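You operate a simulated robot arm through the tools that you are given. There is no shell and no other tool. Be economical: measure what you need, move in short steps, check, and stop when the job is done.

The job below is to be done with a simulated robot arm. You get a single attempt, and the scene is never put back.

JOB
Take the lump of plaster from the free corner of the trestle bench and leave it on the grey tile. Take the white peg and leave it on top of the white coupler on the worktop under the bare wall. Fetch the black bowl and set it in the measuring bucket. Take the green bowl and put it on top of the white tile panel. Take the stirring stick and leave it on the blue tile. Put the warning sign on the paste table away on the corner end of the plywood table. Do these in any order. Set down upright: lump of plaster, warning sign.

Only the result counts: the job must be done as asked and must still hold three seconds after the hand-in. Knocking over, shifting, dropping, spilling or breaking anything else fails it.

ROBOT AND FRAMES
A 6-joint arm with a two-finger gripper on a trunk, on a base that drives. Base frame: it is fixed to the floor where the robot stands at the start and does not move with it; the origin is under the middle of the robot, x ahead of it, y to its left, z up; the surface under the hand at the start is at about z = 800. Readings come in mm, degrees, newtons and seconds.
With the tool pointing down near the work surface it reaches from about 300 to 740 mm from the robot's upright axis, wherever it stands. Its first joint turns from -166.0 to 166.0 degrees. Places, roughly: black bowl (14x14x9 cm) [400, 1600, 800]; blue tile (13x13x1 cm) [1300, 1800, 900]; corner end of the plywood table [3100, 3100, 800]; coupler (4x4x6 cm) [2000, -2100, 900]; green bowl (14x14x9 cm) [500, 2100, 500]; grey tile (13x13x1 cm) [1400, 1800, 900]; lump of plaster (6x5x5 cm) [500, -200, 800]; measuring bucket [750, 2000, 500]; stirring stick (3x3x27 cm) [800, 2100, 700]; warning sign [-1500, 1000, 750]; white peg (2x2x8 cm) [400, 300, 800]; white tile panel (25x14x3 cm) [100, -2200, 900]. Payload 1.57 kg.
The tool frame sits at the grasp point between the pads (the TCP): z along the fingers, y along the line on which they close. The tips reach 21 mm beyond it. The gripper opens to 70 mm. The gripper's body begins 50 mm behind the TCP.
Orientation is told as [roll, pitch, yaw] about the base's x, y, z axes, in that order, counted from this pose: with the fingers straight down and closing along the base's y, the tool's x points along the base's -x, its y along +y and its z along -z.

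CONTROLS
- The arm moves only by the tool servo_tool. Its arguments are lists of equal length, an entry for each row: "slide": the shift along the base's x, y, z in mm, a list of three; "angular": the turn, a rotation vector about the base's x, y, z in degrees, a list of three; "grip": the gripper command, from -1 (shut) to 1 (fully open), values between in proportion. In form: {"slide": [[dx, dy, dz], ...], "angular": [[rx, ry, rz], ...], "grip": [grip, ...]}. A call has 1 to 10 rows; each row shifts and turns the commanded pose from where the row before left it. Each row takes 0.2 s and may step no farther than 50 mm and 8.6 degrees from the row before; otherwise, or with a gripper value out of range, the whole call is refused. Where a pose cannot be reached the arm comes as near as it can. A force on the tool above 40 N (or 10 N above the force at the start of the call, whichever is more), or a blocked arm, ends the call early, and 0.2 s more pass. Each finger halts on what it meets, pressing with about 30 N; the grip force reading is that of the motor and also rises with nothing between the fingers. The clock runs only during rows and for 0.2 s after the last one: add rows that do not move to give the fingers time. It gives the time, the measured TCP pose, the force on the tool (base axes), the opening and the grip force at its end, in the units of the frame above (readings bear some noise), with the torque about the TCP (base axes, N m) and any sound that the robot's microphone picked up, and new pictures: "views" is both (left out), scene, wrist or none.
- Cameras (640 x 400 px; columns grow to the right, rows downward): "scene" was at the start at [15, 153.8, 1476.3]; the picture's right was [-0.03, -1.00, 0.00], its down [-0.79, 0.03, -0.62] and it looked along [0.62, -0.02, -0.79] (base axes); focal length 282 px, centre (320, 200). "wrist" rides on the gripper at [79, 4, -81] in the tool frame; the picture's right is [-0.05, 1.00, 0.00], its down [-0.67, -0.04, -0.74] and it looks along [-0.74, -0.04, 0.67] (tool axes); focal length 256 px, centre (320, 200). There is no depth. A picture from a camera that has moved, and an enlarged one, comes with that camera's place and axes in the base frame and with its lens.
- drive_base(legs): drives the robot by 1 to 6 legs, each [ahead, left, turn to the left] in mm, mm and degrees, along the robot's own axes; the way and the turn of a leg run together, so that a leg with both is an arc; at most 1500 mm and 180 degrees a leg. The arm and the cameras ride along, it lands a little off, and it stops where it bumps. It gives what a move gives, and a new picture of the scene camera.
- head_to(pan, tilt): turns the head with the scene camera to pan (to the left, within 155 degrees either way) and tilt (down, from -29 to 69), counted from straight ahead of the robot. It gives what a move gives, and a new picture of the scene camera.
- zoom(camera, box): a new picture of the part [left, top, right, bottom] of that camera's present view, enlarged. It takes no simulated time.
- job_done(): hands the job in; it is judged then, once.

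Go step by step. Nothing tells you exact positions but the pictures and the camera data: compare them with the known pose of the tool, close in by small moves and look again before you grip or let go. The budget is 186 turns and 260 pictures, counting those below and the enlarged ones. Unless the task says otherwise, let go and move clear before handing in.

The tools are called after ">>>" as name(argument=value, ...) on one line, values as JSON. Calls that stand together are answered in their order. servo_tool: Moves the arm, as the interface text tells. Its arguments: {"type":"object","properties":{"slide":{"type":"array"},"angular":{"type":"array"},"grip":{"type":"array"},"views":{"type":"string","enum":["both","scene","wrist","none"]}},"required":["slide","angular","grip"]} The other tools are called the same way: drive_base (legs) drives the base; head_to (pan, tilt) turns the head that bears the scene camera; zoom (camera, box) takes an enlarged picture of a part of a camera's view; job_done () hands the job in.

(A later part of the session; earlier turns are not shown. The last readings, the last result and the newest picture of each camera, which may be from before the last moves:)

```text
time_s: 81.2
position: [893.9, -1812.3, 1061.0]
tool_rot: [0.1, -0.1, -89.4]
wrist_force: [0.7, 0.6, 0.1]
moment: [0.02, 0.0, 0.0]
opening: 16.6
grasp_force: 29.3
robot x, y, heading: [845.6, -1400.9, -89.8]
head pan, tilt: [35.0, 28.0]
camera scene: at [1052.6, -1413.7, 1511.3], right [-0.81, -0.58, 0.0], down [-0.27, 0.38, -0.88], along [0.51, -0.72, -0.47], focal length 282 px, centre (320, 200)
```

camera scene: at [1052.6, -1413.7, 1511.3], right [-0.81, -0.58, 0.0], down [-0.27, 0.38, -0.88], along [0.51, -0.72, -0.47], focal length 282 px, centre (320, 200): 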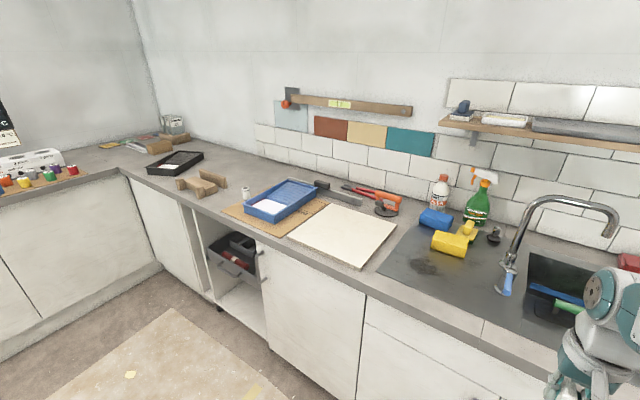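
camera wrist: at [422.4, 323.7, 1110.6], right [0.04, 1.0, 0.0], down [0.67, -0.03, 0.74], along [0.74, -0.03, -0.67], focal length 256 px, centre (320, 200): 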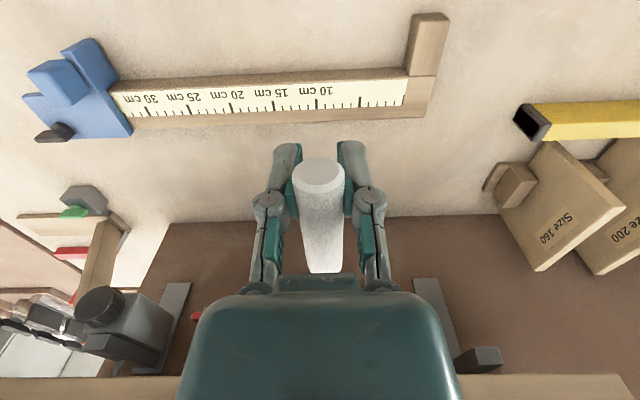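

The white coupler is at pixel (247,193), between the wood block and the blue tray. Zooming in, then driving further.

>>> zoom(camera="scene", box=[170, 145, 330, 245])

>>> drive_base(legs=[[0, 1150, 0]])

>>> head_to(pan=5, tilt=48)

```text
4.00 times, centred on (250, 195) of scene
camera zoom: at [1052.6, -1413.7, 1511.3], right [-0.81, -0.58, 0.0], down [-0.27, 0.38, -0.88], along [0.51, -0.72, -0.47], focal length 1130 px, centre (600, 220)
```

zoom: 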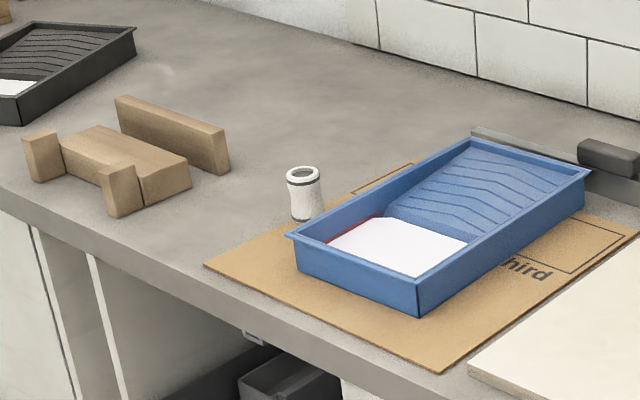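

```text
time_s: 87.0
position: [2042.9, -1804.8, 1061.3]
tool_rot: [0.1, 0.0, -89.7]
wrist_force: [0.2, -0.3, 0.3]
moment: [0.01, 0.01, -0.02]
opening: 17.1
grasp_force: 30.1
robot x, y, heading: [1997.0, -1395.3, -89.6]
head pan, tilt: [35.0, 28.0]
camera scene: at [2202.2, -1405.7, 1511.5], right [-0.82, -0.58, 0.0], down [-0.27, 0.38, -0.88], along [0.51, -0.72, -0.47], focal length 282 px, centre (320, 200)
```

scene: 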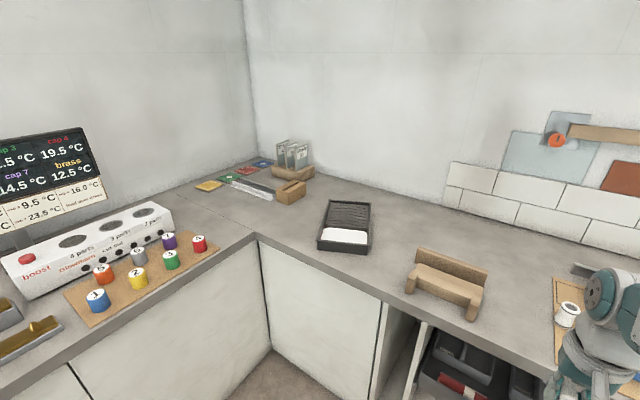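

```text
time_s: 88.0
position: [2042.2, -1804.7, 1059.8]
tool_rot: [0.0, 0.1, -89.6]
wrist_force: [-0.1, 0.3, -0.1]
moment: [-0.01, -0.01, -0.01]
opening: 16.6
grasp_force: 30.7
robot x, y, heading: [1996.7, -1393.4, -89.5]
head pan, tilt: [5.0, 48.0]
camera scene: at [2158.1, -1409.7, 1481.4], right [-1.0, -0.09, 0.0], down [-0.07, 0.74, -0.67], along [0.06, -0.67, -0.74], focal length 282 px, centre (320, 200)
```

scene: 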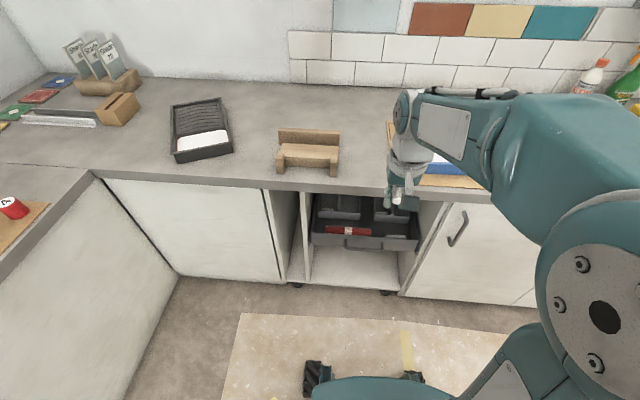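

The coupler is a hollow white ring at about (1985,-2155). I'll yaw the tool by 180°, so that pitching forward afterwards hangs the peg below the fingers with the wrist camera on top.

>>> servo_tool(slide=[[0, 0, 5], [0, 0, 5], [0, 0, 5], [0, 0, 5], [0, 0, 5], [0, 0, 5], [0, 0, 5], [0, 0, 5], [0, 0, 5], [0, 0, 5]], angular=[[0, 0, 8.5], [0, 0, 8.5], [0, 0, 8.5], [0, 0, 8.5], [0, 0, 8.5], [0, 0, 8.5], [0, 0, 8.5], [0, 0, 8.5], [0, 0, 8.5], [0, 0, 8.5]], grip=[-1, -1, -1, -1, -1, -1, -1, -1, -1, -1], views="none")

>>> servo_tool(slide=[[0, 0, 0], [0, 0, 0], [0, 0, 0], [0, 0, 0], [0, 0, 0], [0, 0, 0], [0, 0, 0], [0, 0, 0], [0, 0, 0], [0, 0, 0]], angular=[[0, 0, 8.5], [0, 0, 8.5], [0, 0, 8.5], [0, 0, 8.5], [0, 0, 8.5], [0, 0, 8.5], [0, 0, 8.5], [0, 0, 8.5], [0, 0, 8.5], [0, 0, 8.5]], grip=[-1, -1, -1, -1, -1, -1, -1, -1, -1, -1])

```text
time_s: 90.2
position: [2044.7, -1804.5, 1111.2]
tool_rot: [0.1, 0.1, -4.5]
wrist_force: [-0.1, 0.3, -0.2]
moment: [0.0, -0.01, 0.0]
opening: 16.8
grasp_force: 29.9
robot x, y, heading: [1997.7, -1397.3, -89.7]
head pan, tilt: [5.0, 48.0]
```

```text
time_s: 92.4
position: [2042.4, -1805.1, 1110.4]
tool_rot: [0.1, -0.1, 80.6]
wrist_force: [1.1, 0.2, 0.4]
moment: [0.0, -0.02, 0.02]
opening: 16.6
grasp_force: 30.1
robot x, y, heading: [1997.5, -1395.8, -89.6]
head pan, tilt: [5.0, 48.0]
camera scene: at [2158.3, -1409.7, 1481.4], right [-1.0, -0.09, 0.0], down [-0.07, 0.74, -0.67], along [0.06, -0.67, -0.74], focal length 282 px, centre (320, 200)
camera wrist: at [2026.0, -1881.9, 1190.9], right [-0.98, 0.22, 0.0], down [0.15, 0.65, 0.75], along [0.16, 0.73, -0.67], focal length 256 px, centre (320, 200)
```

scene: 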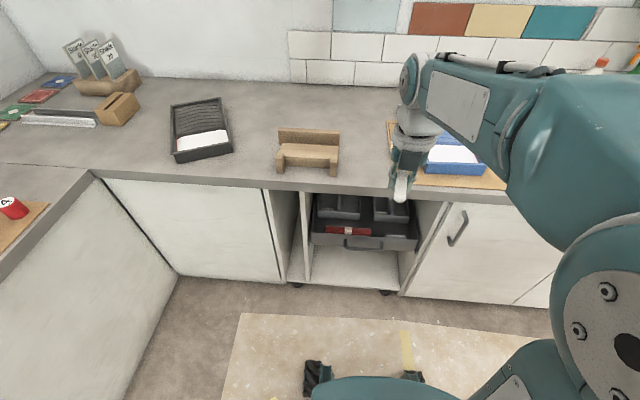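
wrist: 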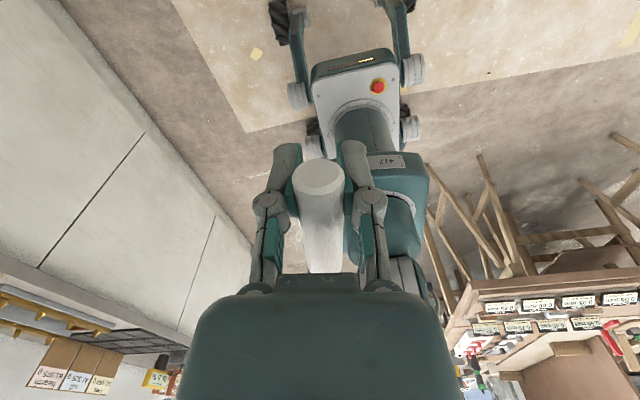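

>>> servo_tool(slide=[[-5, 0, 0], [-5, 0, 0], [-5, -20, 0], [-5, -20, 0], [-5, -20, 0], [-5, -20, 0], [-5, -20, 0], [-5, -20, 0], [-5, -20, 0]], angular=[[0, 0, 4.9], [0, 0, 4.9], [-8.5, 0, 0], [-8.5, 0, 0], [-8.5, 0, 0], [-8.5, 0, 0], [-8.5, 0, 0], [-8.5, 0, 0], [-8.5, 0, 0]], grip=[-1, -1, -1, -1, -1, -1, -1, -1, -1])

```text
time_s: 94.4
position: [2010.8, -1934.7, 1111.2]
tool_rot: [1.3, 56.0, 90.2]
wrist_force: [-0.6, 0.5, 0.0]
moment: [0.01, 0.0, -0.03]
opening: 16.8
grasp_force: 30.1
out of reach, approached as far as the arm can: row 2, 9
robot x, y, heading: [1996.9, -1391.3, -89.9]
head pan, tilt: [5.0, 48.0]
camera scene: at [2158.1, -1409.7, 1481.4], right [-1.0, -0.09, 0.0], down [-0.07, 0.74, -0.67], along [0.06, -0.67, -0.74], focal length 282 px, centre (320, 200)
camera wrist: at [2007.5, -1912.0, 1221.7], right [-1.0, 0.05, -0.03], down [0.05, 0.99, -0.14], along [0.03, -0.14, -0.99], focal length 256 px, centre (320, 200)
```

scene: 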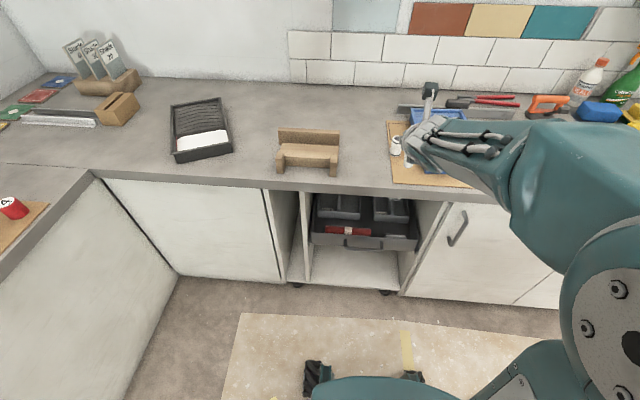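
wrist: 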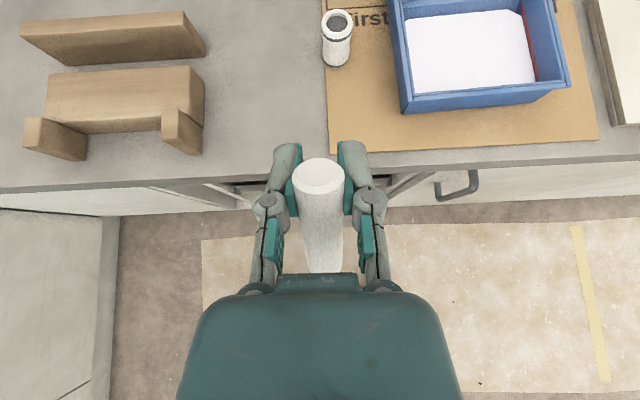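

The coupler shows clearly at about (1985,-2156). I'll reach further forward while continuing the pitch.

>>> servo_tool(slide=[[-3, -35, 0], [-3, -35, 0], [-3, -35, 0], [-3, -10, 0], [0, -5, 0], [0, 0, 0]], angular=[[0, 0, 0], [-6, 0, 0], [-7, 0, 0], [-7, 0, 0], [-7, 0, 0], [-4, 0, 0]], grip=[-1, -1, -1, -1, -1, -1])

```text
time_s: 95.8
position: [2012.7, -2013.4, 1115.0]
tool_rot: [5.7, 79.2, 91.7]
wrist_force: [-0.1, -0.2, -0.3]
moment: [0.03, 0.0, 0.01]
opening: 16.9
grasp_force: 30.3
out of reach, approached as far as the arm can: row 2, 3, 4, 5, 6
robot x, y, heading: [2000.0, -1389.0, -89.8]
head pan, tilt: [5.0, 48.0]
camera scene: at [2158.7, -1410.1, 1481.3], right [-1.0, -0.09, 0.0], down [-0.07, 0.74, -0.67], along [0.06, -0.67, -0.74], focal length 282 px, centre (320, 200)
camera wrist: at [2014.5, -1948.2, 1208.3], right [-1.0, 0.08, -0.03], down [0.09, 0.85, -0.52], along [-0.01, -0.52, -0.86], focal length 256 px, centre (320, 200)
```

scene: 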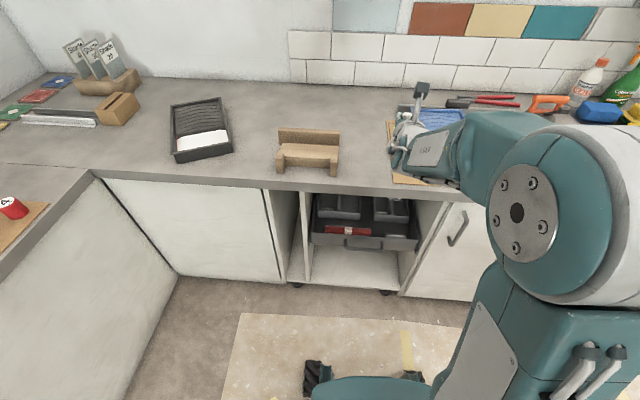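
wrist: 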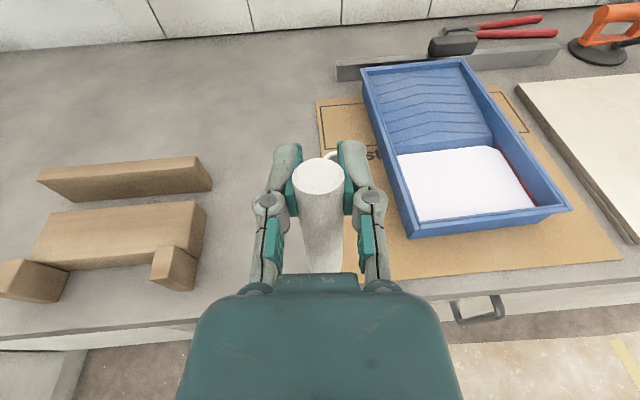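

>>> servo_tool(slide=[[-5, -40, 0], [-5, -40, 0], [-5, -20, 0], [0, 0, 0]], angular=[[0, 0, 0], [0, 0, 0], [0, 0, 0], [0, 0, 0]], grip=[-1, -1, -1, -1])

```text
time_s: 96.8
position: [2002.6, -2114.0, 1116.6]
tool_rot: [5.8, 79.1, 91.4]
wrist_force: [0.5, -0.5, 0.3]
moment: [-0.02, 0.0, 0.0]
opening: 16.8
grasp_force: 29.5
out of reach, approached as far as the arm can: row 2
robot x, y, heading: [1994.5, -1390.4, -89.4]
head pan, tilt: [5.0, 48.0]
camera scene: at [2158.1, -1410.7, 1481.4], right [-1.0, -0.09, 0.0], down [-0.07, 0.74, -0.67], along [0.06, -0.67, -0.74], focal length 282 px, centre (320, 200)
camera wrist: at [2003.4, -2048.8, 1209.4], right [-1.0, 0.08, -0.03], down [0.09, 0.85, -0.51], along [-0.01, -0.52, -0.86], focal length 256 px, centre (320, 200)
```

scene: 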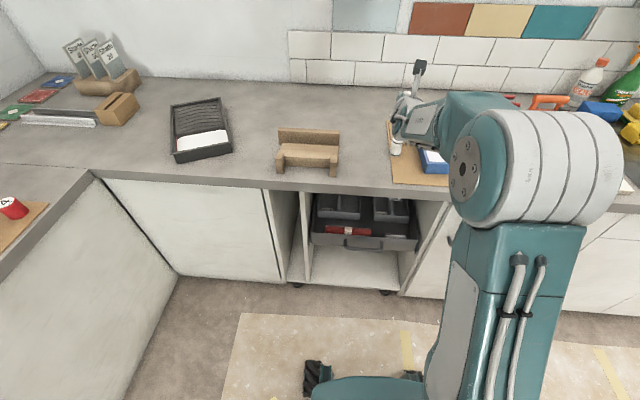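
wrist: 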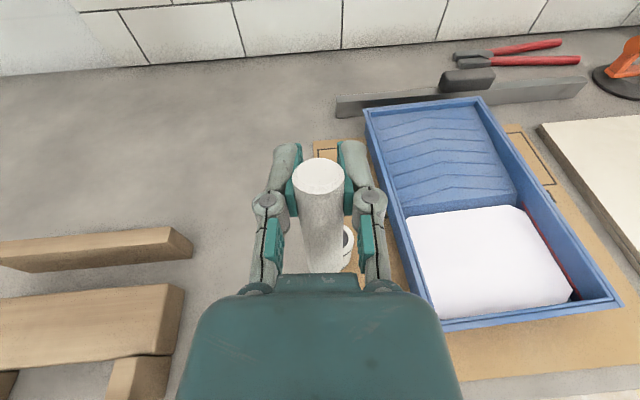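

Now correcting the last 11° of pitch and the small yaw and roll errors.

>>> servo_tool(slide=[[0, 0, 0], [0, 0, 0], [0, 0, 0]], angular=[[-5.3, 1.2, 2.3], [-5.3, 1.1, 2.3], [0, 0, 0]], grip=[-1, -1, -1], views="wrist")

```text
time_s: 97.6
position: [2063.7, -2119.4, 1133.7]
tool_rot: [79.8, 86.8, 168.3]
wrist_force: [0.1, -0.5, -0.1]
moment: [-0.04, -0.02, -0.01]
opening: 16.7
grasp_force: 30.8
out of reach, approached as far as the arm can: row 1, 2
robot x, y, heading: [1999.1, -1392.9, -89.6]
head pan, tilt: [5.0, 48.0]
camera wrist: at [2065.3, -2038.3, 1213.9], right [-1.0, 0.03, 0.0], down [0.02, 0.75, -0.66], along [-0.02, -0.66, -0.75], focal length 256 px, centre (320, 200)
```

wrist: 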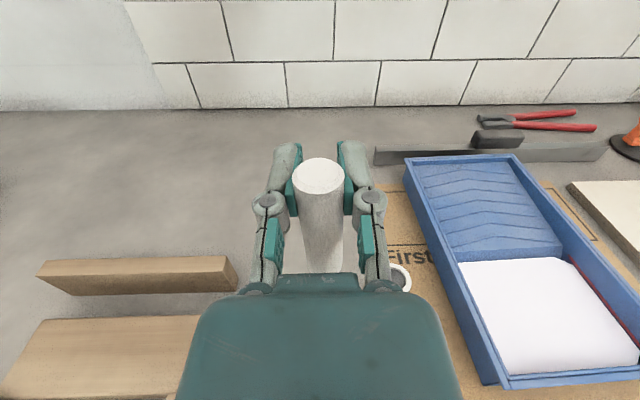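

Orientation is right now, but the arm only manages it with a side offset. I'll shift the base so the peg comes over the coupler.

>>> drive_base(legs=[[36, -78, 0]])

>>> servo_tool(slide=[[0, 0, -20], [0, 0, -20]], angular=[[0, 0, 0], [0, 0, 0]], grip=[-1, -1])

```text
time_s: 98.7
position: [2010.2, -2155.1, 1133.0]
tool_rot: [81.3, 86.3, 170.0]
wrist_force: [2.0, 0.0, -0.5]
moment: [0.02, 0.02, -0.15]
opening: 16.5
grasp_force: 30.3
robot x, y, heading: [1927.8, -1428.8, -89.6]
head pan, tilt: [5.0, 48.0]
camera scene: at [2111.9, -1446.7, 1478.5], right [-1.0, -0.1, 0.02], down [-0.08, 0.74, -0.67], along [0.05, -0.66, -0.75], focal length 282 px, centre (320, 200)
```

scene: 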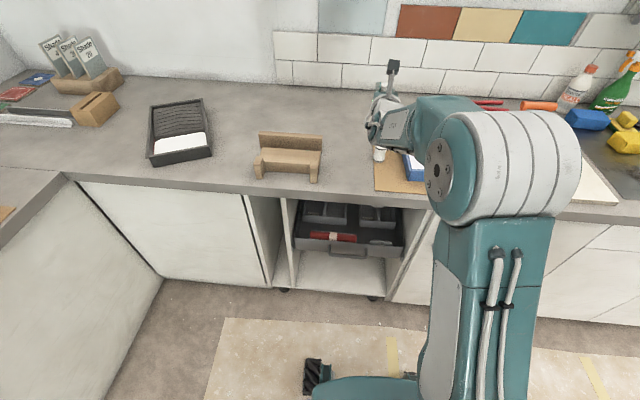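

```text
time_s: 99.3
position: [2014.8, -2155.3, 1097.7]
tool_rot: [79.2, 86.7, 167.6]
wrist_force: [0.4, -0.5, -0.1]
moment: [0.02, -0.01, -0.02]
opening: 16.9
grasp_force: 29.8
out of reach, approached as far as the arm can: row 2
robot x, y, heading: [1934.8, -1430.7, -89.6]
head pan, tilt: [5.0, 48.0]
camera scene: at [2106.0, -1446.7, 1480.0], right [-1.0, -0.09, 0.01], down [-0.08, 0.74, -0.67], along [0.06, -0.67, -0.74], focal length 282 px, centre (320, 200)
camera wrist: at [2017.2, -2074.3, 1176.2], right [-1.0, 0.03, 0.0], down [0.02, 0.75, -0.66], along [-0.02, -0.66, -0.75], focal length 256 px, centre (320, 200)
```

scene: 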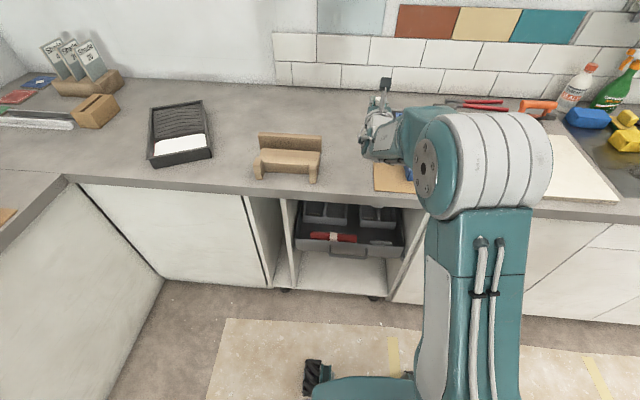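
wrist: 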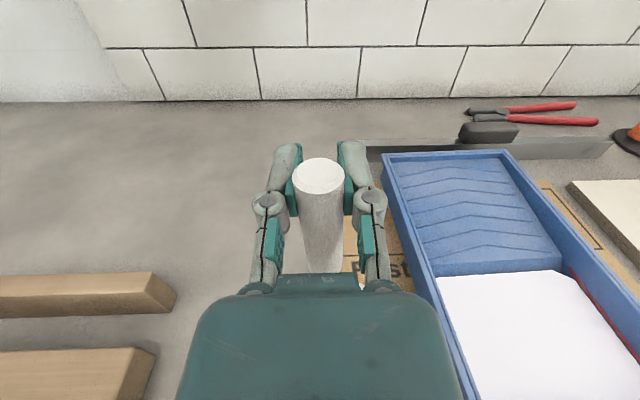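

>>> servo_tool(slide=[[-15, 0, 0], [-14, 0, 0], [0, 0, -20]], angular=[[0, 0, 0], [0, 0, 0], [0, 0, 0]], grip=[-1, -1, -1], views="wrist")

```text
time_s: 100.1
position: [2009.8, -2155.7, 1084.5]
tool_rot: [77.9, 86.9, 166.1]
wrist_force: [-0.4, 0.4, -0.7]
moment: [0.01, -0.01, -0.11]
opening: 16.6
grasp_force: 30.1
out of reach, approached as far as the arm can: row 1, 2, 3
robot x, y, heading: [1931.7, -1428.0, -89.4]
head pan, tilt: [5.0, 48.0]
camera wrist: at [2011.5, -2075.9, 1163.8], right [-1.0, 0.03, 0.0], down [0.02, 0.75, -0.66], along [-0.02, -0.66, -0.75], focal length 256 px, centre (320, 200)
```

wrist: 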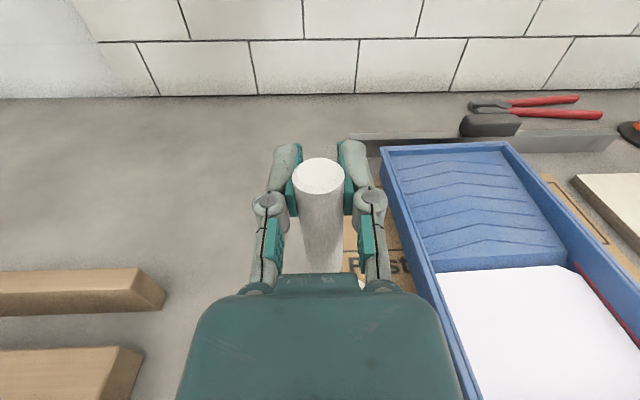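

>>> drive_base(legs=[[0, -25, 0]])

>>> servo_tool(slide=[[0, 0, -15], [0, 0, -10], [0, 0, 0]], angular=[[0, 0, 0], [0, 0, 0], [0, 0, 0]], grip=[-1, -1, -1])

>>> zoom(camera="scene", box=[310, 60, 470, 210])

```text
time_s: 100.9
position: [1994.5, -2155.8, 1083.3]
tool_rot: [78.4, 86.6, 166.8]
wrist_force: [0.3, -0.4, -0.4]
moment: [-0.02, 0.02, -0.07]
opening: 16.7
grasp_force: 30.1
robot x, y, heading: [1909.5, -1429.5, -89.3]
head pan, tilt: [5.0, 48.0]
camera scene: at [2082.0, -1446.9, 1479.9], right [-1.0, -0.09, 0.01], down [-0.08, 0.74, -0.67], along [0.06, -0.66, -0.74], focal length 282 px, centre (320, 200)
```

scene: 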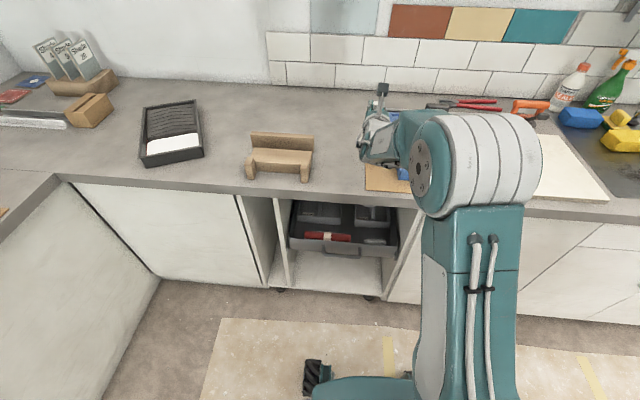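

```text
time_s: 101.7
position: [1992.6, -2155.4, 1059.5]
tool_rot: [76.2, 86.9, 164.2]
wrist_force: [0.6, -0.1, -0.1]
moment: [-0.04, -0.01, 0.0]
opening: 16.9
grasp_force: 30.2
robot x, y, heading: [1908.6, -1428.9, -89.4]
head pan, tilt: [5.0, 48.0]
camera scene: at [2076.8, -1446.9, 1480.8], right [-1.0, -0.09, 0.0], down [-0.07, 0.74, -0.67], along [0.06, -0.66, -0.74], focal length 282 px, centre (320, 200)
camera wrist: at [1993.5, -2075.6, 1139.5], right [-1.0, 0.04, 0.0], down [0.03, 0.75, -0.66], along [-0.02, -0.66, -0.75], focal length 256 px, centre (320, 200)
```

scene: 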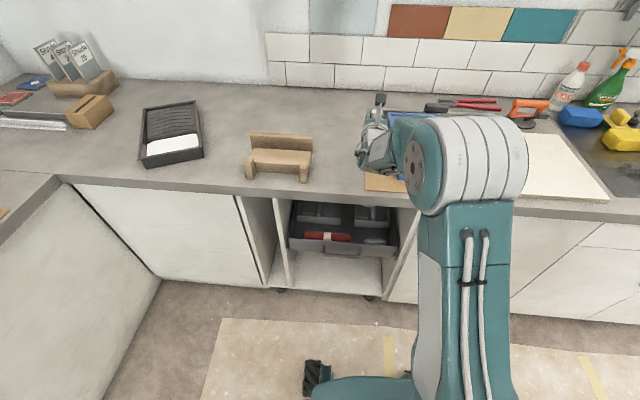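
wrist: 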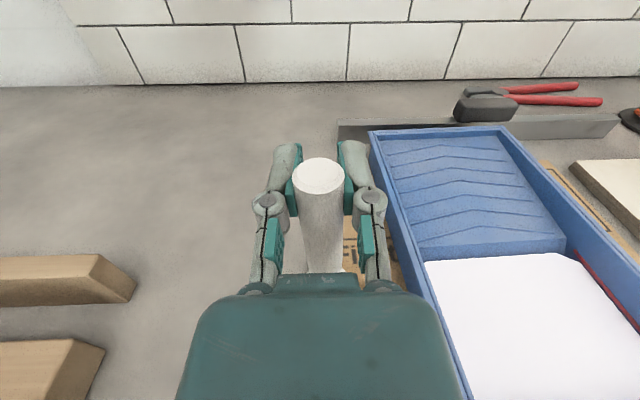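

```text
2.67 times, centred on (390, 135) of scene
camera zoom: at [2076.8, -1446.9, 1480.8], right [-1.0, -0.09, 0.0], down [-0.07, 0.74, -0.67], along [0.06, -0.66, -0.74], focal length 753 px, centre (133, 373)
```

zoom: 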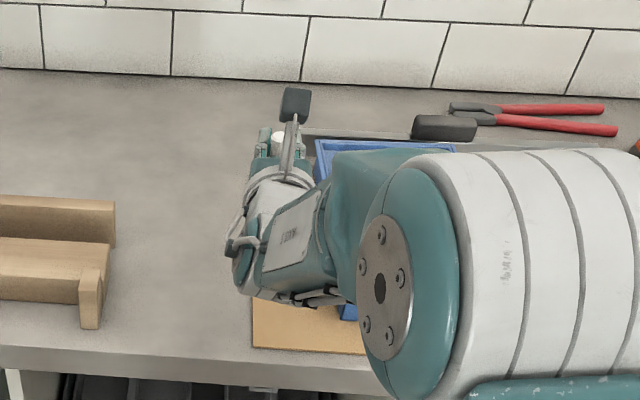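

Coupler best estimate is (1985.5,-2153), and the peg is now at (1992.6,-2155). I'll try the small sideways shift with the arm while lowering a little.

>>> servo_tool(slide=[[-7, 2, -10], [0, 0, -10], [0, 0, 0]], angular=[[0, 0, 0], [0, 0, 0], [0, 0, 0]], grip=[-1, -1, -1], views="none")

>>> head_to(pan=-20, tilt=35)

```text
time_s: 102.5
position: [1988.0, -2152.7, 1041.4]
tool_rot: [74.7, 87.0, 162.5]
wrist_force: [0.3, 0.3, 0.3]
moment: [-0.01, 0.02, 0.03]
opening: 17.1
grasp_force: 30.0
out of reach, approached as far as the arm can: row 1
robot x, y, heading: [1910.3, -1427.5, -89.6]
head pan, tilt: [5.0, 48.0]
```

```text
time_s: 103.4
position: [1986.5, -2153.0, 1041.6]
tool_rot: [74.5, 87.0, 162.2]
wrist_force: [-0.3, -1.3, 0.5]
moment: [0.03, -0.02, 0.01]
opening: 16.8
grasp_force: 30.2
robot x, y, heading: [1907.9, -1427.5, -89.7]
head pan, tilt: [-20.0, 35.0]
camera scene: at [2033.0, -1451.6, 1500.3], right [-0.94, 0.33, 0.0], down [0.19, 0.54, -0.82], along [-0.27, -0.77, -0.57], focal length 282 px, centre (320, 200)
```

scene: 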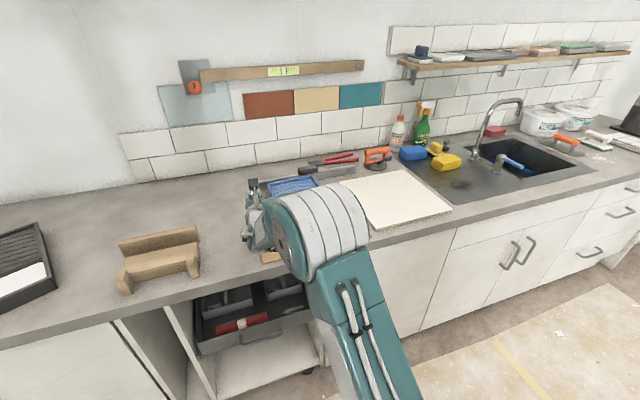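

>>> servo_tool(slide=[[-1, 0, -5], [0, 0, -5], [0, 0, -4], [0, 0, 0]], angular=[[0, 0, 0], [0, 0, 0], [0, 0, 0], [0, 0, 0]], grip=[-1, -1, -1, -1], views="wrist")

>>> servo_tool(slide=[[0, 0, -3], [0, 0, -3], [0, 0, 0]], angular=[[0, 0, 0], [0, 0, 0], [0, 0, 0]], grip=[-1, -1, -1], views="none")

```text
time_s: 104.4
position: [1988.1, -2154.7, 1027.9]
tool_rot: [74.2, 87.0, 161.9]
wrist_force: [-0.4, -0.3, -0.2]
moment: [-0.03, -0.03, -0.02]
opening: 16.7
grasp_force: 30.1
out of reach, approached as far as the arm can: row 1
robot x, y, heading: [1910.4, -1427.8, -89.7]
head pan, tilt: [-20.0, 35.0]
camera wrist: at [1991.0, -2073.9, 1107.6], right [-1.0, 0.04, 0.0], down [0.03, 0.75, -0.66], along [-0.03, -0.66, -0.75], focal length 256 px, centre (320, 200)
```

wrist: 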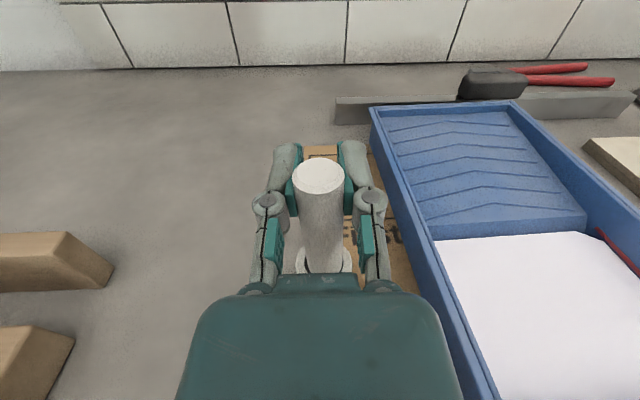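

```text
time_s: 105.2
position: [1990.6, -2152.4, 1021.7]
tool_rot: [75.3, 87.0, 162.9]
wrist_force: [0.0, 0.2, -0.9]
moment: [-0.02, -0.04, -0.02]
opening: 16.6
grasp_force: 29.6
out of reach, approached as far as the arm can: row 2
robot x, y, heading: [1906.6, -1429.9, -89.5]
head pan, tilt: [-20.0, 35.0]
```

>>> zoom(camera="wrist", box=[270, 150, 370, 290])

```text
2.86 times, centred on (320, 220) of wrist
camera zoom: at [1992.6, -2073.7, 1102.2], right [-1.0, 0.04, 0.0], down [0.03, 0.75, -0.66], along [-0.02, -0.66, -0.75], focal length 731 px, centre (320, 143)
```

zoom: 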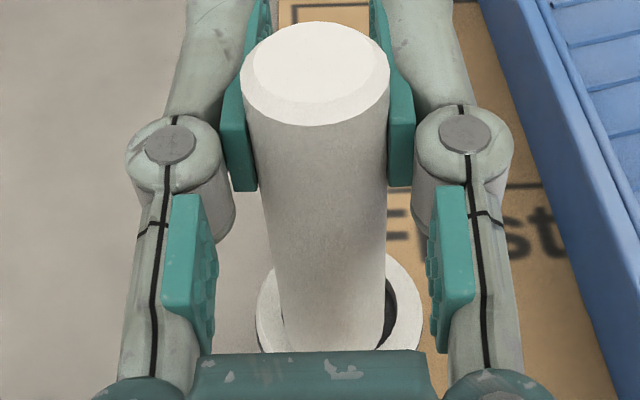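

The peg is almost centred over the ring. Lowering slowly with force watch.

>>> servo_tool(slide=[[-1, 0, -4], [0, 0, -4], [0, 0, 0]], angular=[[0, 0, 0], [0, 0, 0], [0, 0, 0]], grip=[-1, -1, -1], views="none")

>>> zoom(camera="wrist", box=[270, 150, 370, 290])

```text
time_s: 106.0
position: [1991.0, -2152.9, 1017.2]
tool_rot: [82.7, 87.2, 170.3]
wrist_force: [-2.0, 0.0, 27.8]
moment: [0.19, 0.01, 0.03]
opening: 17.1
grasp_force: 30.3
robot x, y, heading: [1907.0, -1428.7, -89.4]
head pan, tilt: [-20.0, 35.0]
```

```text
2.86 times, centred on (320, 220) of wrist
camera zoom: at [1993.2, -2072.6, 1097.6], right [-1.0, 0.04, 0.0], down [0.03, 0.75, -0.66], along [-0.02, -0.66, -0.75], focal length 731 px, centre (320, 143)
```

zoom: 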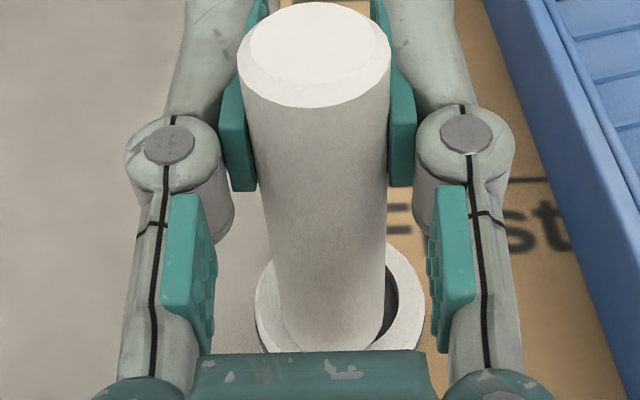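

Contact on the robot-side edge. I'll lift slightly, shift 4 mm forward and probe again.

>>> servo_tool(slide=[[0, 0, 6], [0, -4, 0], [0, 0, -4], [0, 0, -3], [0, 0, 0]], angular=[[0, 0, 0], [0, 0, 0], [0, 0, 0], [0, 0, 0], [0, 0, 0]], grip=[-1, -1, -1, -1, -1], views="none")

>>> zoom(camera="wrist", box=[270, 150, 370, 290])

```text
time_s: 107.2
position: [1992.1, -2157.6, 1016.8]
tool_rot: [82.2, 87.2, 169.7]
wrist_force: [-2.0, 0.3, 28.0]
moment: [0.27, -0.04, 0.06]
opening: 16.9
grasp_force: 29.5
robot x, y, heading: [1907.5, -1428.3, -89.8]
head pan, tilt: [-20.0, 35.0]
```

```text
2.86 times, centred on (320, 220) of wrist
camera zoom: at [1993.3, -2076.5, 1096.3], right [-1.0, 0.04, 0.0], down [0.03, 0.75, -0.66], along [-0.02, -0.66, -0.75], focal length 731 px, centre (320, 143)
```

zoom: 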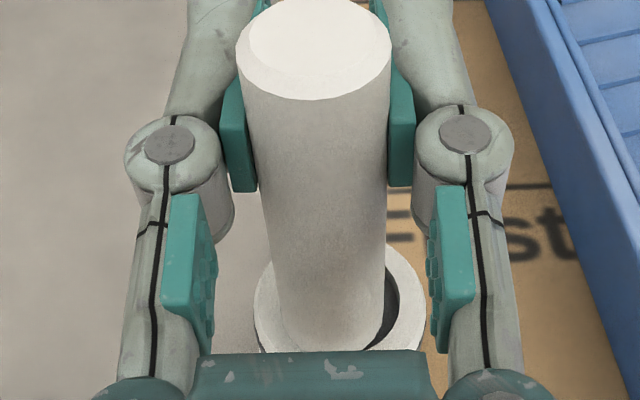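

The contact behaves like a flat top with a slight tilt, so I'll centre the peg again and set it down lightly.

>>> servo_tool(slide=[[0, 0, 5], [-1, 5, 0], [0, 0, -3], [0, 0, 0]], angular=[[0, 0, 0], [0, 0, 0], [0, 0, 0], [0, 0, 0]], grip=[-1, -1, -1, -1], views="none")

>>> zoom(camera="wrist", box=[270, 150, 370, 290])

```text
time_s: 108.2
position: [1992.3, -2153.0, 1016.2]
tool_rot: [78.5, 87.1, 166.1]
wrist_force: [1.6, -5.7, 22.6]
moment: [-0.25, -0.04, -0.02]
opening: 16.7
grasp_force: 30.1
out of reach, approached as far as the arm can: row 2
robot x, y, heading: [1907.8, -1427.1, -89.6]
head pan, tilt: [-20.0, 35.0]
```

```text
2.86 times, centred on (320, 220) of wrist
camera zoom: at [1994.1, -2072.3, 1097.0], right [-1.0, 0.04, 0.0], down [0.03, 0.75, -0.66], along [-0.02, -0.66, -0.75], focal length 731 px, centre (320, 143)
```

zoom: 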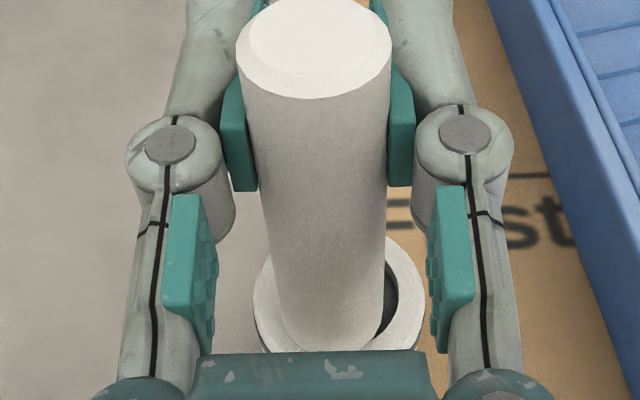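

>>> servo_tool(slide=[[0, 0, 2], [0, 0, 0]], angular=[[0, 0, 0], [0, 0, 0]], grip=[-1, -1], views="none")

```text
time_s: 108.8
position: [1992.0, -2153.4, 1016.6]
tool_rot: [73.7, 87.0, 161.4]
wrist_force: [0.0, -3.4, 14.8]
moment: [-0.14, -0.01, -0.03]
opening: 16.6
grasp_force: 30.0
robot x, y, heading: [1908.2, -1427.1, -89.5]
head pan, tilt: [-20.0, 35.0]
```

>>> servo_tool(slide=[[0, 0, 3], [0, 0, 0], [0, 0, 0]], angular=[[0, 0, 0], [0, 0, 0], [0, 0, 0]], grip=[-1, -1, -0.2], views="wrist")

```text
time_s: 109.6
position: [1992.2, -2152.9, 1019.6]
tool_rot: [73.0, 87.1, 160.8]
wrist_force: [0.3, 1.4, 0.5]
moment: [-0.01, -0.03, 0.0]
opening: 28.0
grasp_force: 0.0
robot x, y, heading: [1907.3, -1428.0, -89.3]
head pan, tilt: [-20.0, 35.0]
camera wrist: at [1994.2, -2072.6, 1099.7], right [-1.0, 0.04, 0.0], down [0.03, 0.75, -0.66], along [-0.02, -0.66, -0.76], focal length 256 px, centre (320, 200)
```

wrist: 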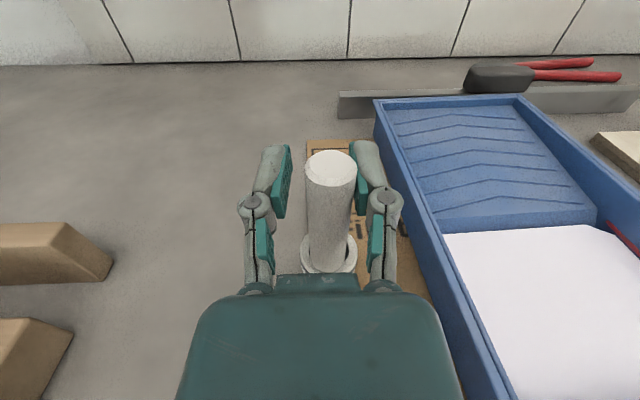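

Peg stands on the coupler. Opening wider and backing straight out.

>>> servo_tool(slide=[[0, 0, 0], [0, 0, 0], [0, 15, 0], [0, 25, 0], [0, 40, 0], [0, 40, 10]], angular=[[0, 0, 0], [0, 0, 0], [0, 0, 0], [0, 0, 0], [0, 0, 0], [0, 0, 0]], grip=[0.5, 0.5, 0.5, 0.5, 0.5, 0.5], views="wrist")

```text
time_s: 111.0
position: [1991.7, -2033.8, 1030.9]
tool_rot: [77.0, 87.1, 165.4]
wrist_force: [-0.3, -0.6, -0.4]
moment: [-0.02, 0.02, 0.03]
opening: 52.1
grasp_force: 0.0
robot x, y, heading: [1906.3, -1430.2, -89.3]
head pan, tilt: [-20.0, 35.0]
camera wrist: at [1992.5, -1952.5, 1110.4], right [-1.0, 0.03, 0.0], down [0.03, 0.75, -0.66], along [-0.02, -0.66, -0.75], focal length 256 px, centre (320, 200)
```

wrist: 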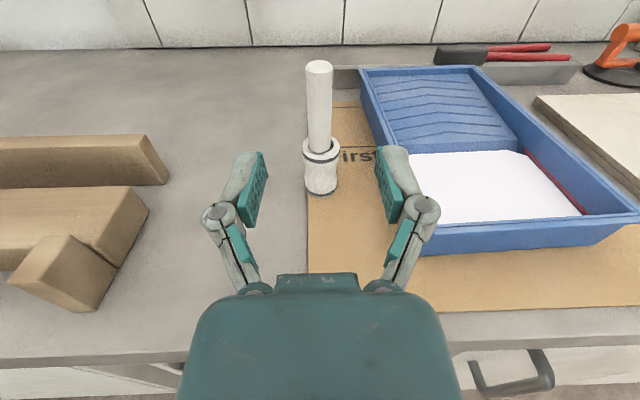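

The peg stands cleanly on the coupler. Now folding the arm back to tool-down.

>>> servo_tool(slide=[[0, 10, 40], [0, 10, 40], [0, 15, 10], [0, 15, 10], [0, 15, 0], [0, 15, 0], [0, 15, 0], [0, 15, 0], [0, 15, 0], [0, 15, 0]], angular=[[0, 0, 0], [8.5, 0, 0], [8.5, 0, 0], [8.5, 0, 0], [8.5, 0, 0], [8.5, 0, 0], [8.5, 0, 0], [8.5, 0, 0], [8.5, 0, 0], [8.5, 0, 0]], grip=[0.5, 0.5, 0.5, 0.5, 0.5, 0.5, 0.5, 0.5, 0.5, 0.5], views="none")

>>> servo_tool(slide=[[0, 15, 0], [0, 0, 0], [0, 0, 0], [0, 0, 0], [0, 0, 0], [0, 0, 0], [0, 0, 0], [0, 0, 0], [0, 0, 0], [0, 0, 0]], angular=[[8.5, 0, 0], [3, 0, 0], [0, 0, -8.5], [0, 0, -8.5], [0, 0, -8.5], [0, 0, -8.5], [0, 0, -8.5], [0, 0, -8.5], [0, 0, -8.5], [0, 0, -8.5]], grip=[1, 1, 1, 1, 1, 1, 1, 1, 1, 1], views="none")

>>> servo_tool(slide=[[0, 0, 0], [0, 0, 0], [0, 0, 0], [0, 0, 0], [0, 0, 0], [0, 0, 0], [0, 0, 0], [0, 0, 0], [0, 0, 0], [0, 0, 0]], angular=[[0, 0, -8.5], [0, 0, -8.5], [0, 0, -8.5], [0, 0, -8.5], [0, 0, -8.5], [0, 0, -8.5], [0, 0, -8.5], [0, 0, -8.5], [0, 0, -8.5], [0, 0, -8.5]], grip=[1, 1, 1, 1, 1, 1, 1, 1, 1, 1], views="wrist")

```text
time_s: 113.2
position: [1991.5, -1892.6, 1130.6]
tool_rot: [2.4, 12.7, 93.0]
wrist_force: [1.0, 0.1, 0.1]
moment: [0.02, 0.02, 0.02]
opening: 52.5
grasp_force: 0.1
robot x, y, heading: [1907.6, -1428.3, -89.5]
head pan, tilt: [-20.0, 35.0]
```

```text
time_s: 115.4
position: [1990.5, -1878.2, 1131.0]
tool_rot: [1.8, 1.3, 24.6]
wrist_force: [0.5, 0.8, 0.2]
moment: [0.01, 0.0, 0.02]
opening: 70.1
grasp_force: 0.1
robot x, y, heading: [1907.5, -1430.4, -89.8]
head pan, tilt: [-20.0, 35.0]
```

```text
time_s: 117.6
position: [1990.3, -1878.5, 1129.1]
tool_rot: [1.8, 1.5, -60.3]
wrist_force: [0.2, 0.3, -0.1]
moment: [-0.02, 0.0, -0.06]
opening: 70.0
grasp_force: 0.0
robot x, y, heading: [1907.3, -1427.9, -89.7]
head pan, tilt: [-20.0, 35.0]
camera wrist: at [1953.3, -1809.9, 1213.2], right [0.89, 0.45, 0.03], down [0.29, -0.62, 0.73], along [0.34, -0.64, -0.69], focal length 256 px, centre (320, 200)
```

wrist: 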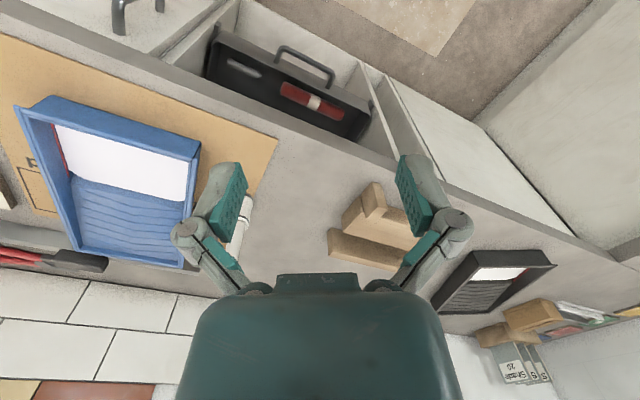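

>>> servo_tool(slide=[[-20, 25, 0], [-20, 25, 0], [-20, 25, 0], [-10, 5, 0]], angular=[[-2.2, 0.8, -5], [0, 0, -8.3], [0, 0, -8.3], [0, 0, -8.3]], grip=[1, 1, 1, 1], views="none")

>>> drive_base(legs=[[0, -1100, 0], [0, -1100, 0], [-1430, 0, 0], [0, 0, 90]])

>>> drive_base(legs=[[300, 0, 0]])

>>> head_to(pan=-10, tilt=50)

```text
time_s: 118.6
position: [1920.0, -1796.8, 1129.9]
tool_rot: [0.0, -0.3, -90.3]
wrist_force: [0.0, 0.6, 0.0]
moment: [0.01, -0.01, 0.02]
opening: 70.1
grasp_force: 0.1
robot x, y, heading: [1912.5, -1429.0, -89.6]
head pan, tilt: [-20.0, 35.0]
```

```text
time_s: 139.9
position: [82.8, 19.8, 1131.2]
tool_rot: [0.1, -0.3, -0.9]
wrist_force: [-0.3, -0.2, 0.3]
moment: [-0.01, 0.01, 0.0]
opening: 69.9
grasp_force: 0.0
robot x, y, heading: [-288.9, 9.6, -0.4]
head pan, tilt: [-20.0, 35.0]
camera scene: at [-262.1, 138.4, 1500.4], right [-0.35, -0.94, 0.0], down [-0.54, 0.2, -0.82], along [0.77, -0.29, -0.57], focal length 282 px, centre (320, 200)
```

scene: 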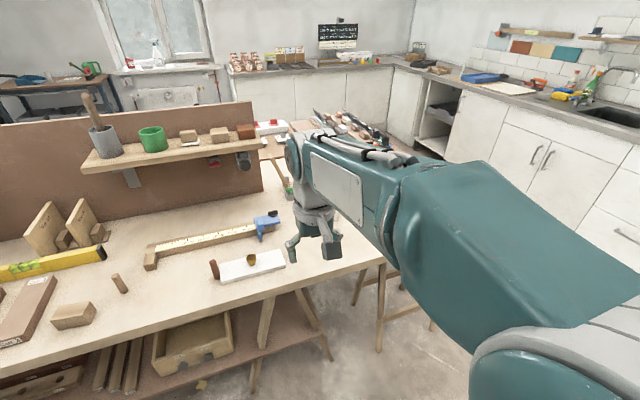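

```text
time_s: 142.0
position: [383.7, 18.8, 1132.4]
tool_rot: [0.1, -0.3, -0.6]
wrist_force: [0.4, 0.7, 0.7]
moment: [-0.02, 0.01, -0.02]
opening: 69.9
grasp_force: 0.0
robot x, y, heading: [15.2, 11.0, -0.2]
head pan, tilt: [-20.0, 35.0]
camera scene: at [37.6, 137.0, 1500.4], right [-0.34, -0.94, 0.0], down [-0.54, 0.2, -0.82], along [0.77, -0.28, -0.57], focal length 282 px, centre (320, 200)
```

scene: 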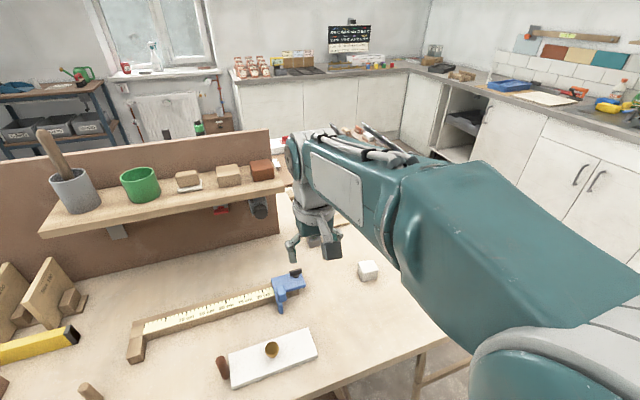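

```text
time_s: 142.8
position: [383.7, 18.4, 1130.3]
tool_rot: [0.0, -0.2, -0.7]
wrist_force: [0.8, 0.1, 0.6]
moment: [0.01, -0.03, 0.02]
opening: 70.2
grasp_force: 0.0
robot x, y, heading: [14.4, 12.2, -0.1]
head pan, tilt: [-10.0, 50.0]
camera scene: at [30.8, 153.8, 1478.7], right [-0.18, -0.98, 0.0], down [-0.75, 0.14, -0.64], along [0.63, -0.11, -0.77], focal length 282 px, centre (320, 200)
```

scene: 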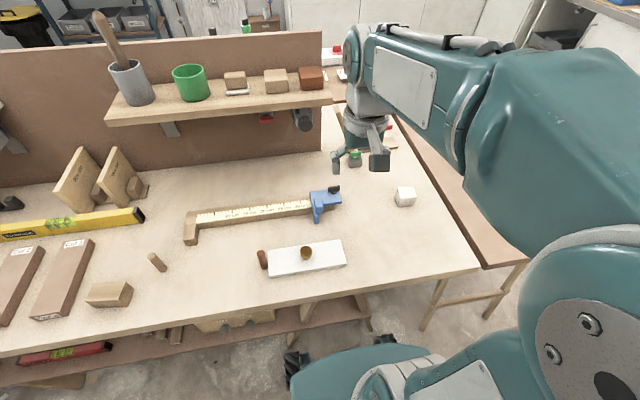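

Lump at about (534,-193). Moving over it.

>>> servo_tool(slide=[[25, -35, -20], [25, -35, -20], [25, -35, -20], [25, -35, -20], [25, -35, -20], [25, -36, -20], [0, 0, -40]], angular=[[0, 0, 0], [0, 0, 0], [0, 0, 0], [0, 0, 0], [0, 0, 0], [0, 0, 0], [0, 0, 0]], grip=[1, 1, 1, 1, 1, 1, 1], views="wrist")

```text
time_s: 144.4
position: [533.7, -195.1, 968.5]
tool_rot: [0.1, -0.4, -0.7]
wrist_force: [0.7, 0.2, 0.3]
moment: [-0.02, 0.01, 0.0]
opening: 69.8
grasp_force: 0.2
robot x, y, heading: [16.4, 11.3, -0.3]
head pan, tilt: [-10.0, 50.0]
camera wrist: at [454.0, -189.2, 1050.9], right [0.07, 1.0, 0.0], down [0.66, -0.04, 0.75], along [0.75, -0.05, -0.66], focal length 256 px, centre (320, 200)
```

wrist: 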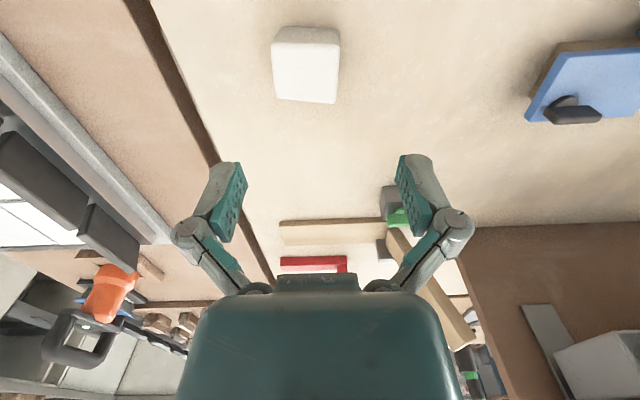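

>>> servo_tool(slide=[[1, -10, -30], [0, 0, -40], [0, 0, -20]], angular=[[0, 0, 0], [0, 0, 0], [0, 0, 0]], grip=[1, 1, 1], views="wrist")

```text
time_s: 145.2
position: [535.0, -203.7, 879.2]
tool_rot: [0.1, -0.3, -0.6]
wrist_force: [-0.5, 0.3, -0.2]
moment: [0.01, 0.04, 0.01]
opening: 69.9
grasp_force: 0.1
robot x, y, heading: [16.5, 10.3, 0.1]
head pan, tilt: [-10.0, 50.0]
camera wrist: at [454.0, -197.9, 960.3], right [0.07, 1.0, 0.0], down [0.66, -0.04, 0.75], along [0.75, -0.05, -0.66], focal length 256 px, centre (320, 200)
```

wrist: 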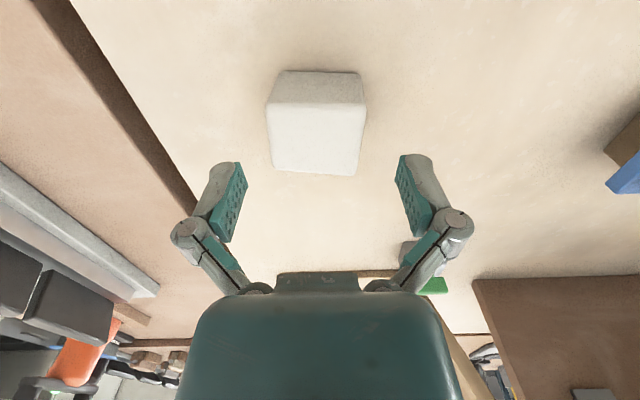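

>>> servo_tool(slide=[[-3, -1, -30], [0, 0, -22], [0, 0, 0], [0, 0, 0], [0, 0, 0]], angular=[[0, 0, 0], [0, 0, 0], [0, 0, 0], [0, 0, 0], [0, 0, 0]], grip=[1, 1, -1, -1, -1], views="none")

>>> servo_tool(slide=[[0, 0, 40], [0, 0, 40], [0, 0, 40], [-20, 20, 40], [-25, 25, 30], [-25, 25, 30], [-25, 30, 30], [-25, 30, 20], [0, 40, 0], [0, 30, 0]], angular=[[0, 0, 0], [0, 0, 0], [0, 0, 0], [0, 0, 0], [0, 0, 0], [0, 0, 0], [0, 0, 0], [0, 0, 0], [0, 0, 0], [0, 0, 0]], grip=[-1, -1, -1, -1, -1, -1, -1, -1, -1, -1], views="wrist")

```text
time_s: 146.4
position: [531.7, -205.3, 829.1]
tool_rot: [0.1, -0.3, -0.7]
wrist_force: [1.0, -1.7, 9.7]
moment: [0.25, 0.0, -0.06]
opening: 53.3
grasp_force: 30.0
robot x, y, heading: [12.5, 11.2, -0.5]
head pan, tilt: [-10.0, 50.0]
```

```text
time_s: 148.6
position: [411.0, -2.0, 1098.7]
tool_rot: [0.0, -0.3, -0.9]
wrist_force: [0.2, -0.9, -0.7]
moment: [0.02, 0.02, -0.02]
opening: 53.2
grasp_force: 30.4
robot x, y, heading: [11.4, 9.0, -0.4]
head pan, tilt: [-10.0, 50.0]
camera wrist: at [331.6, 2.9, 1179.1], right [0.07, 1.0, 0.0], down [0.66, -0.04, 0.75], along [0.75, -0.05, -0.66], focal length 256 px, centre (320, 200)
```

wrist: 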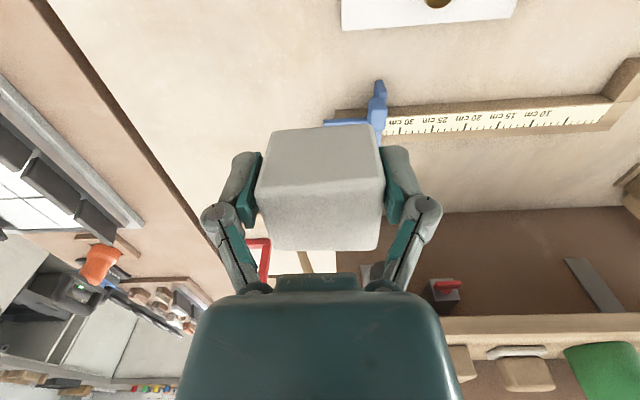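

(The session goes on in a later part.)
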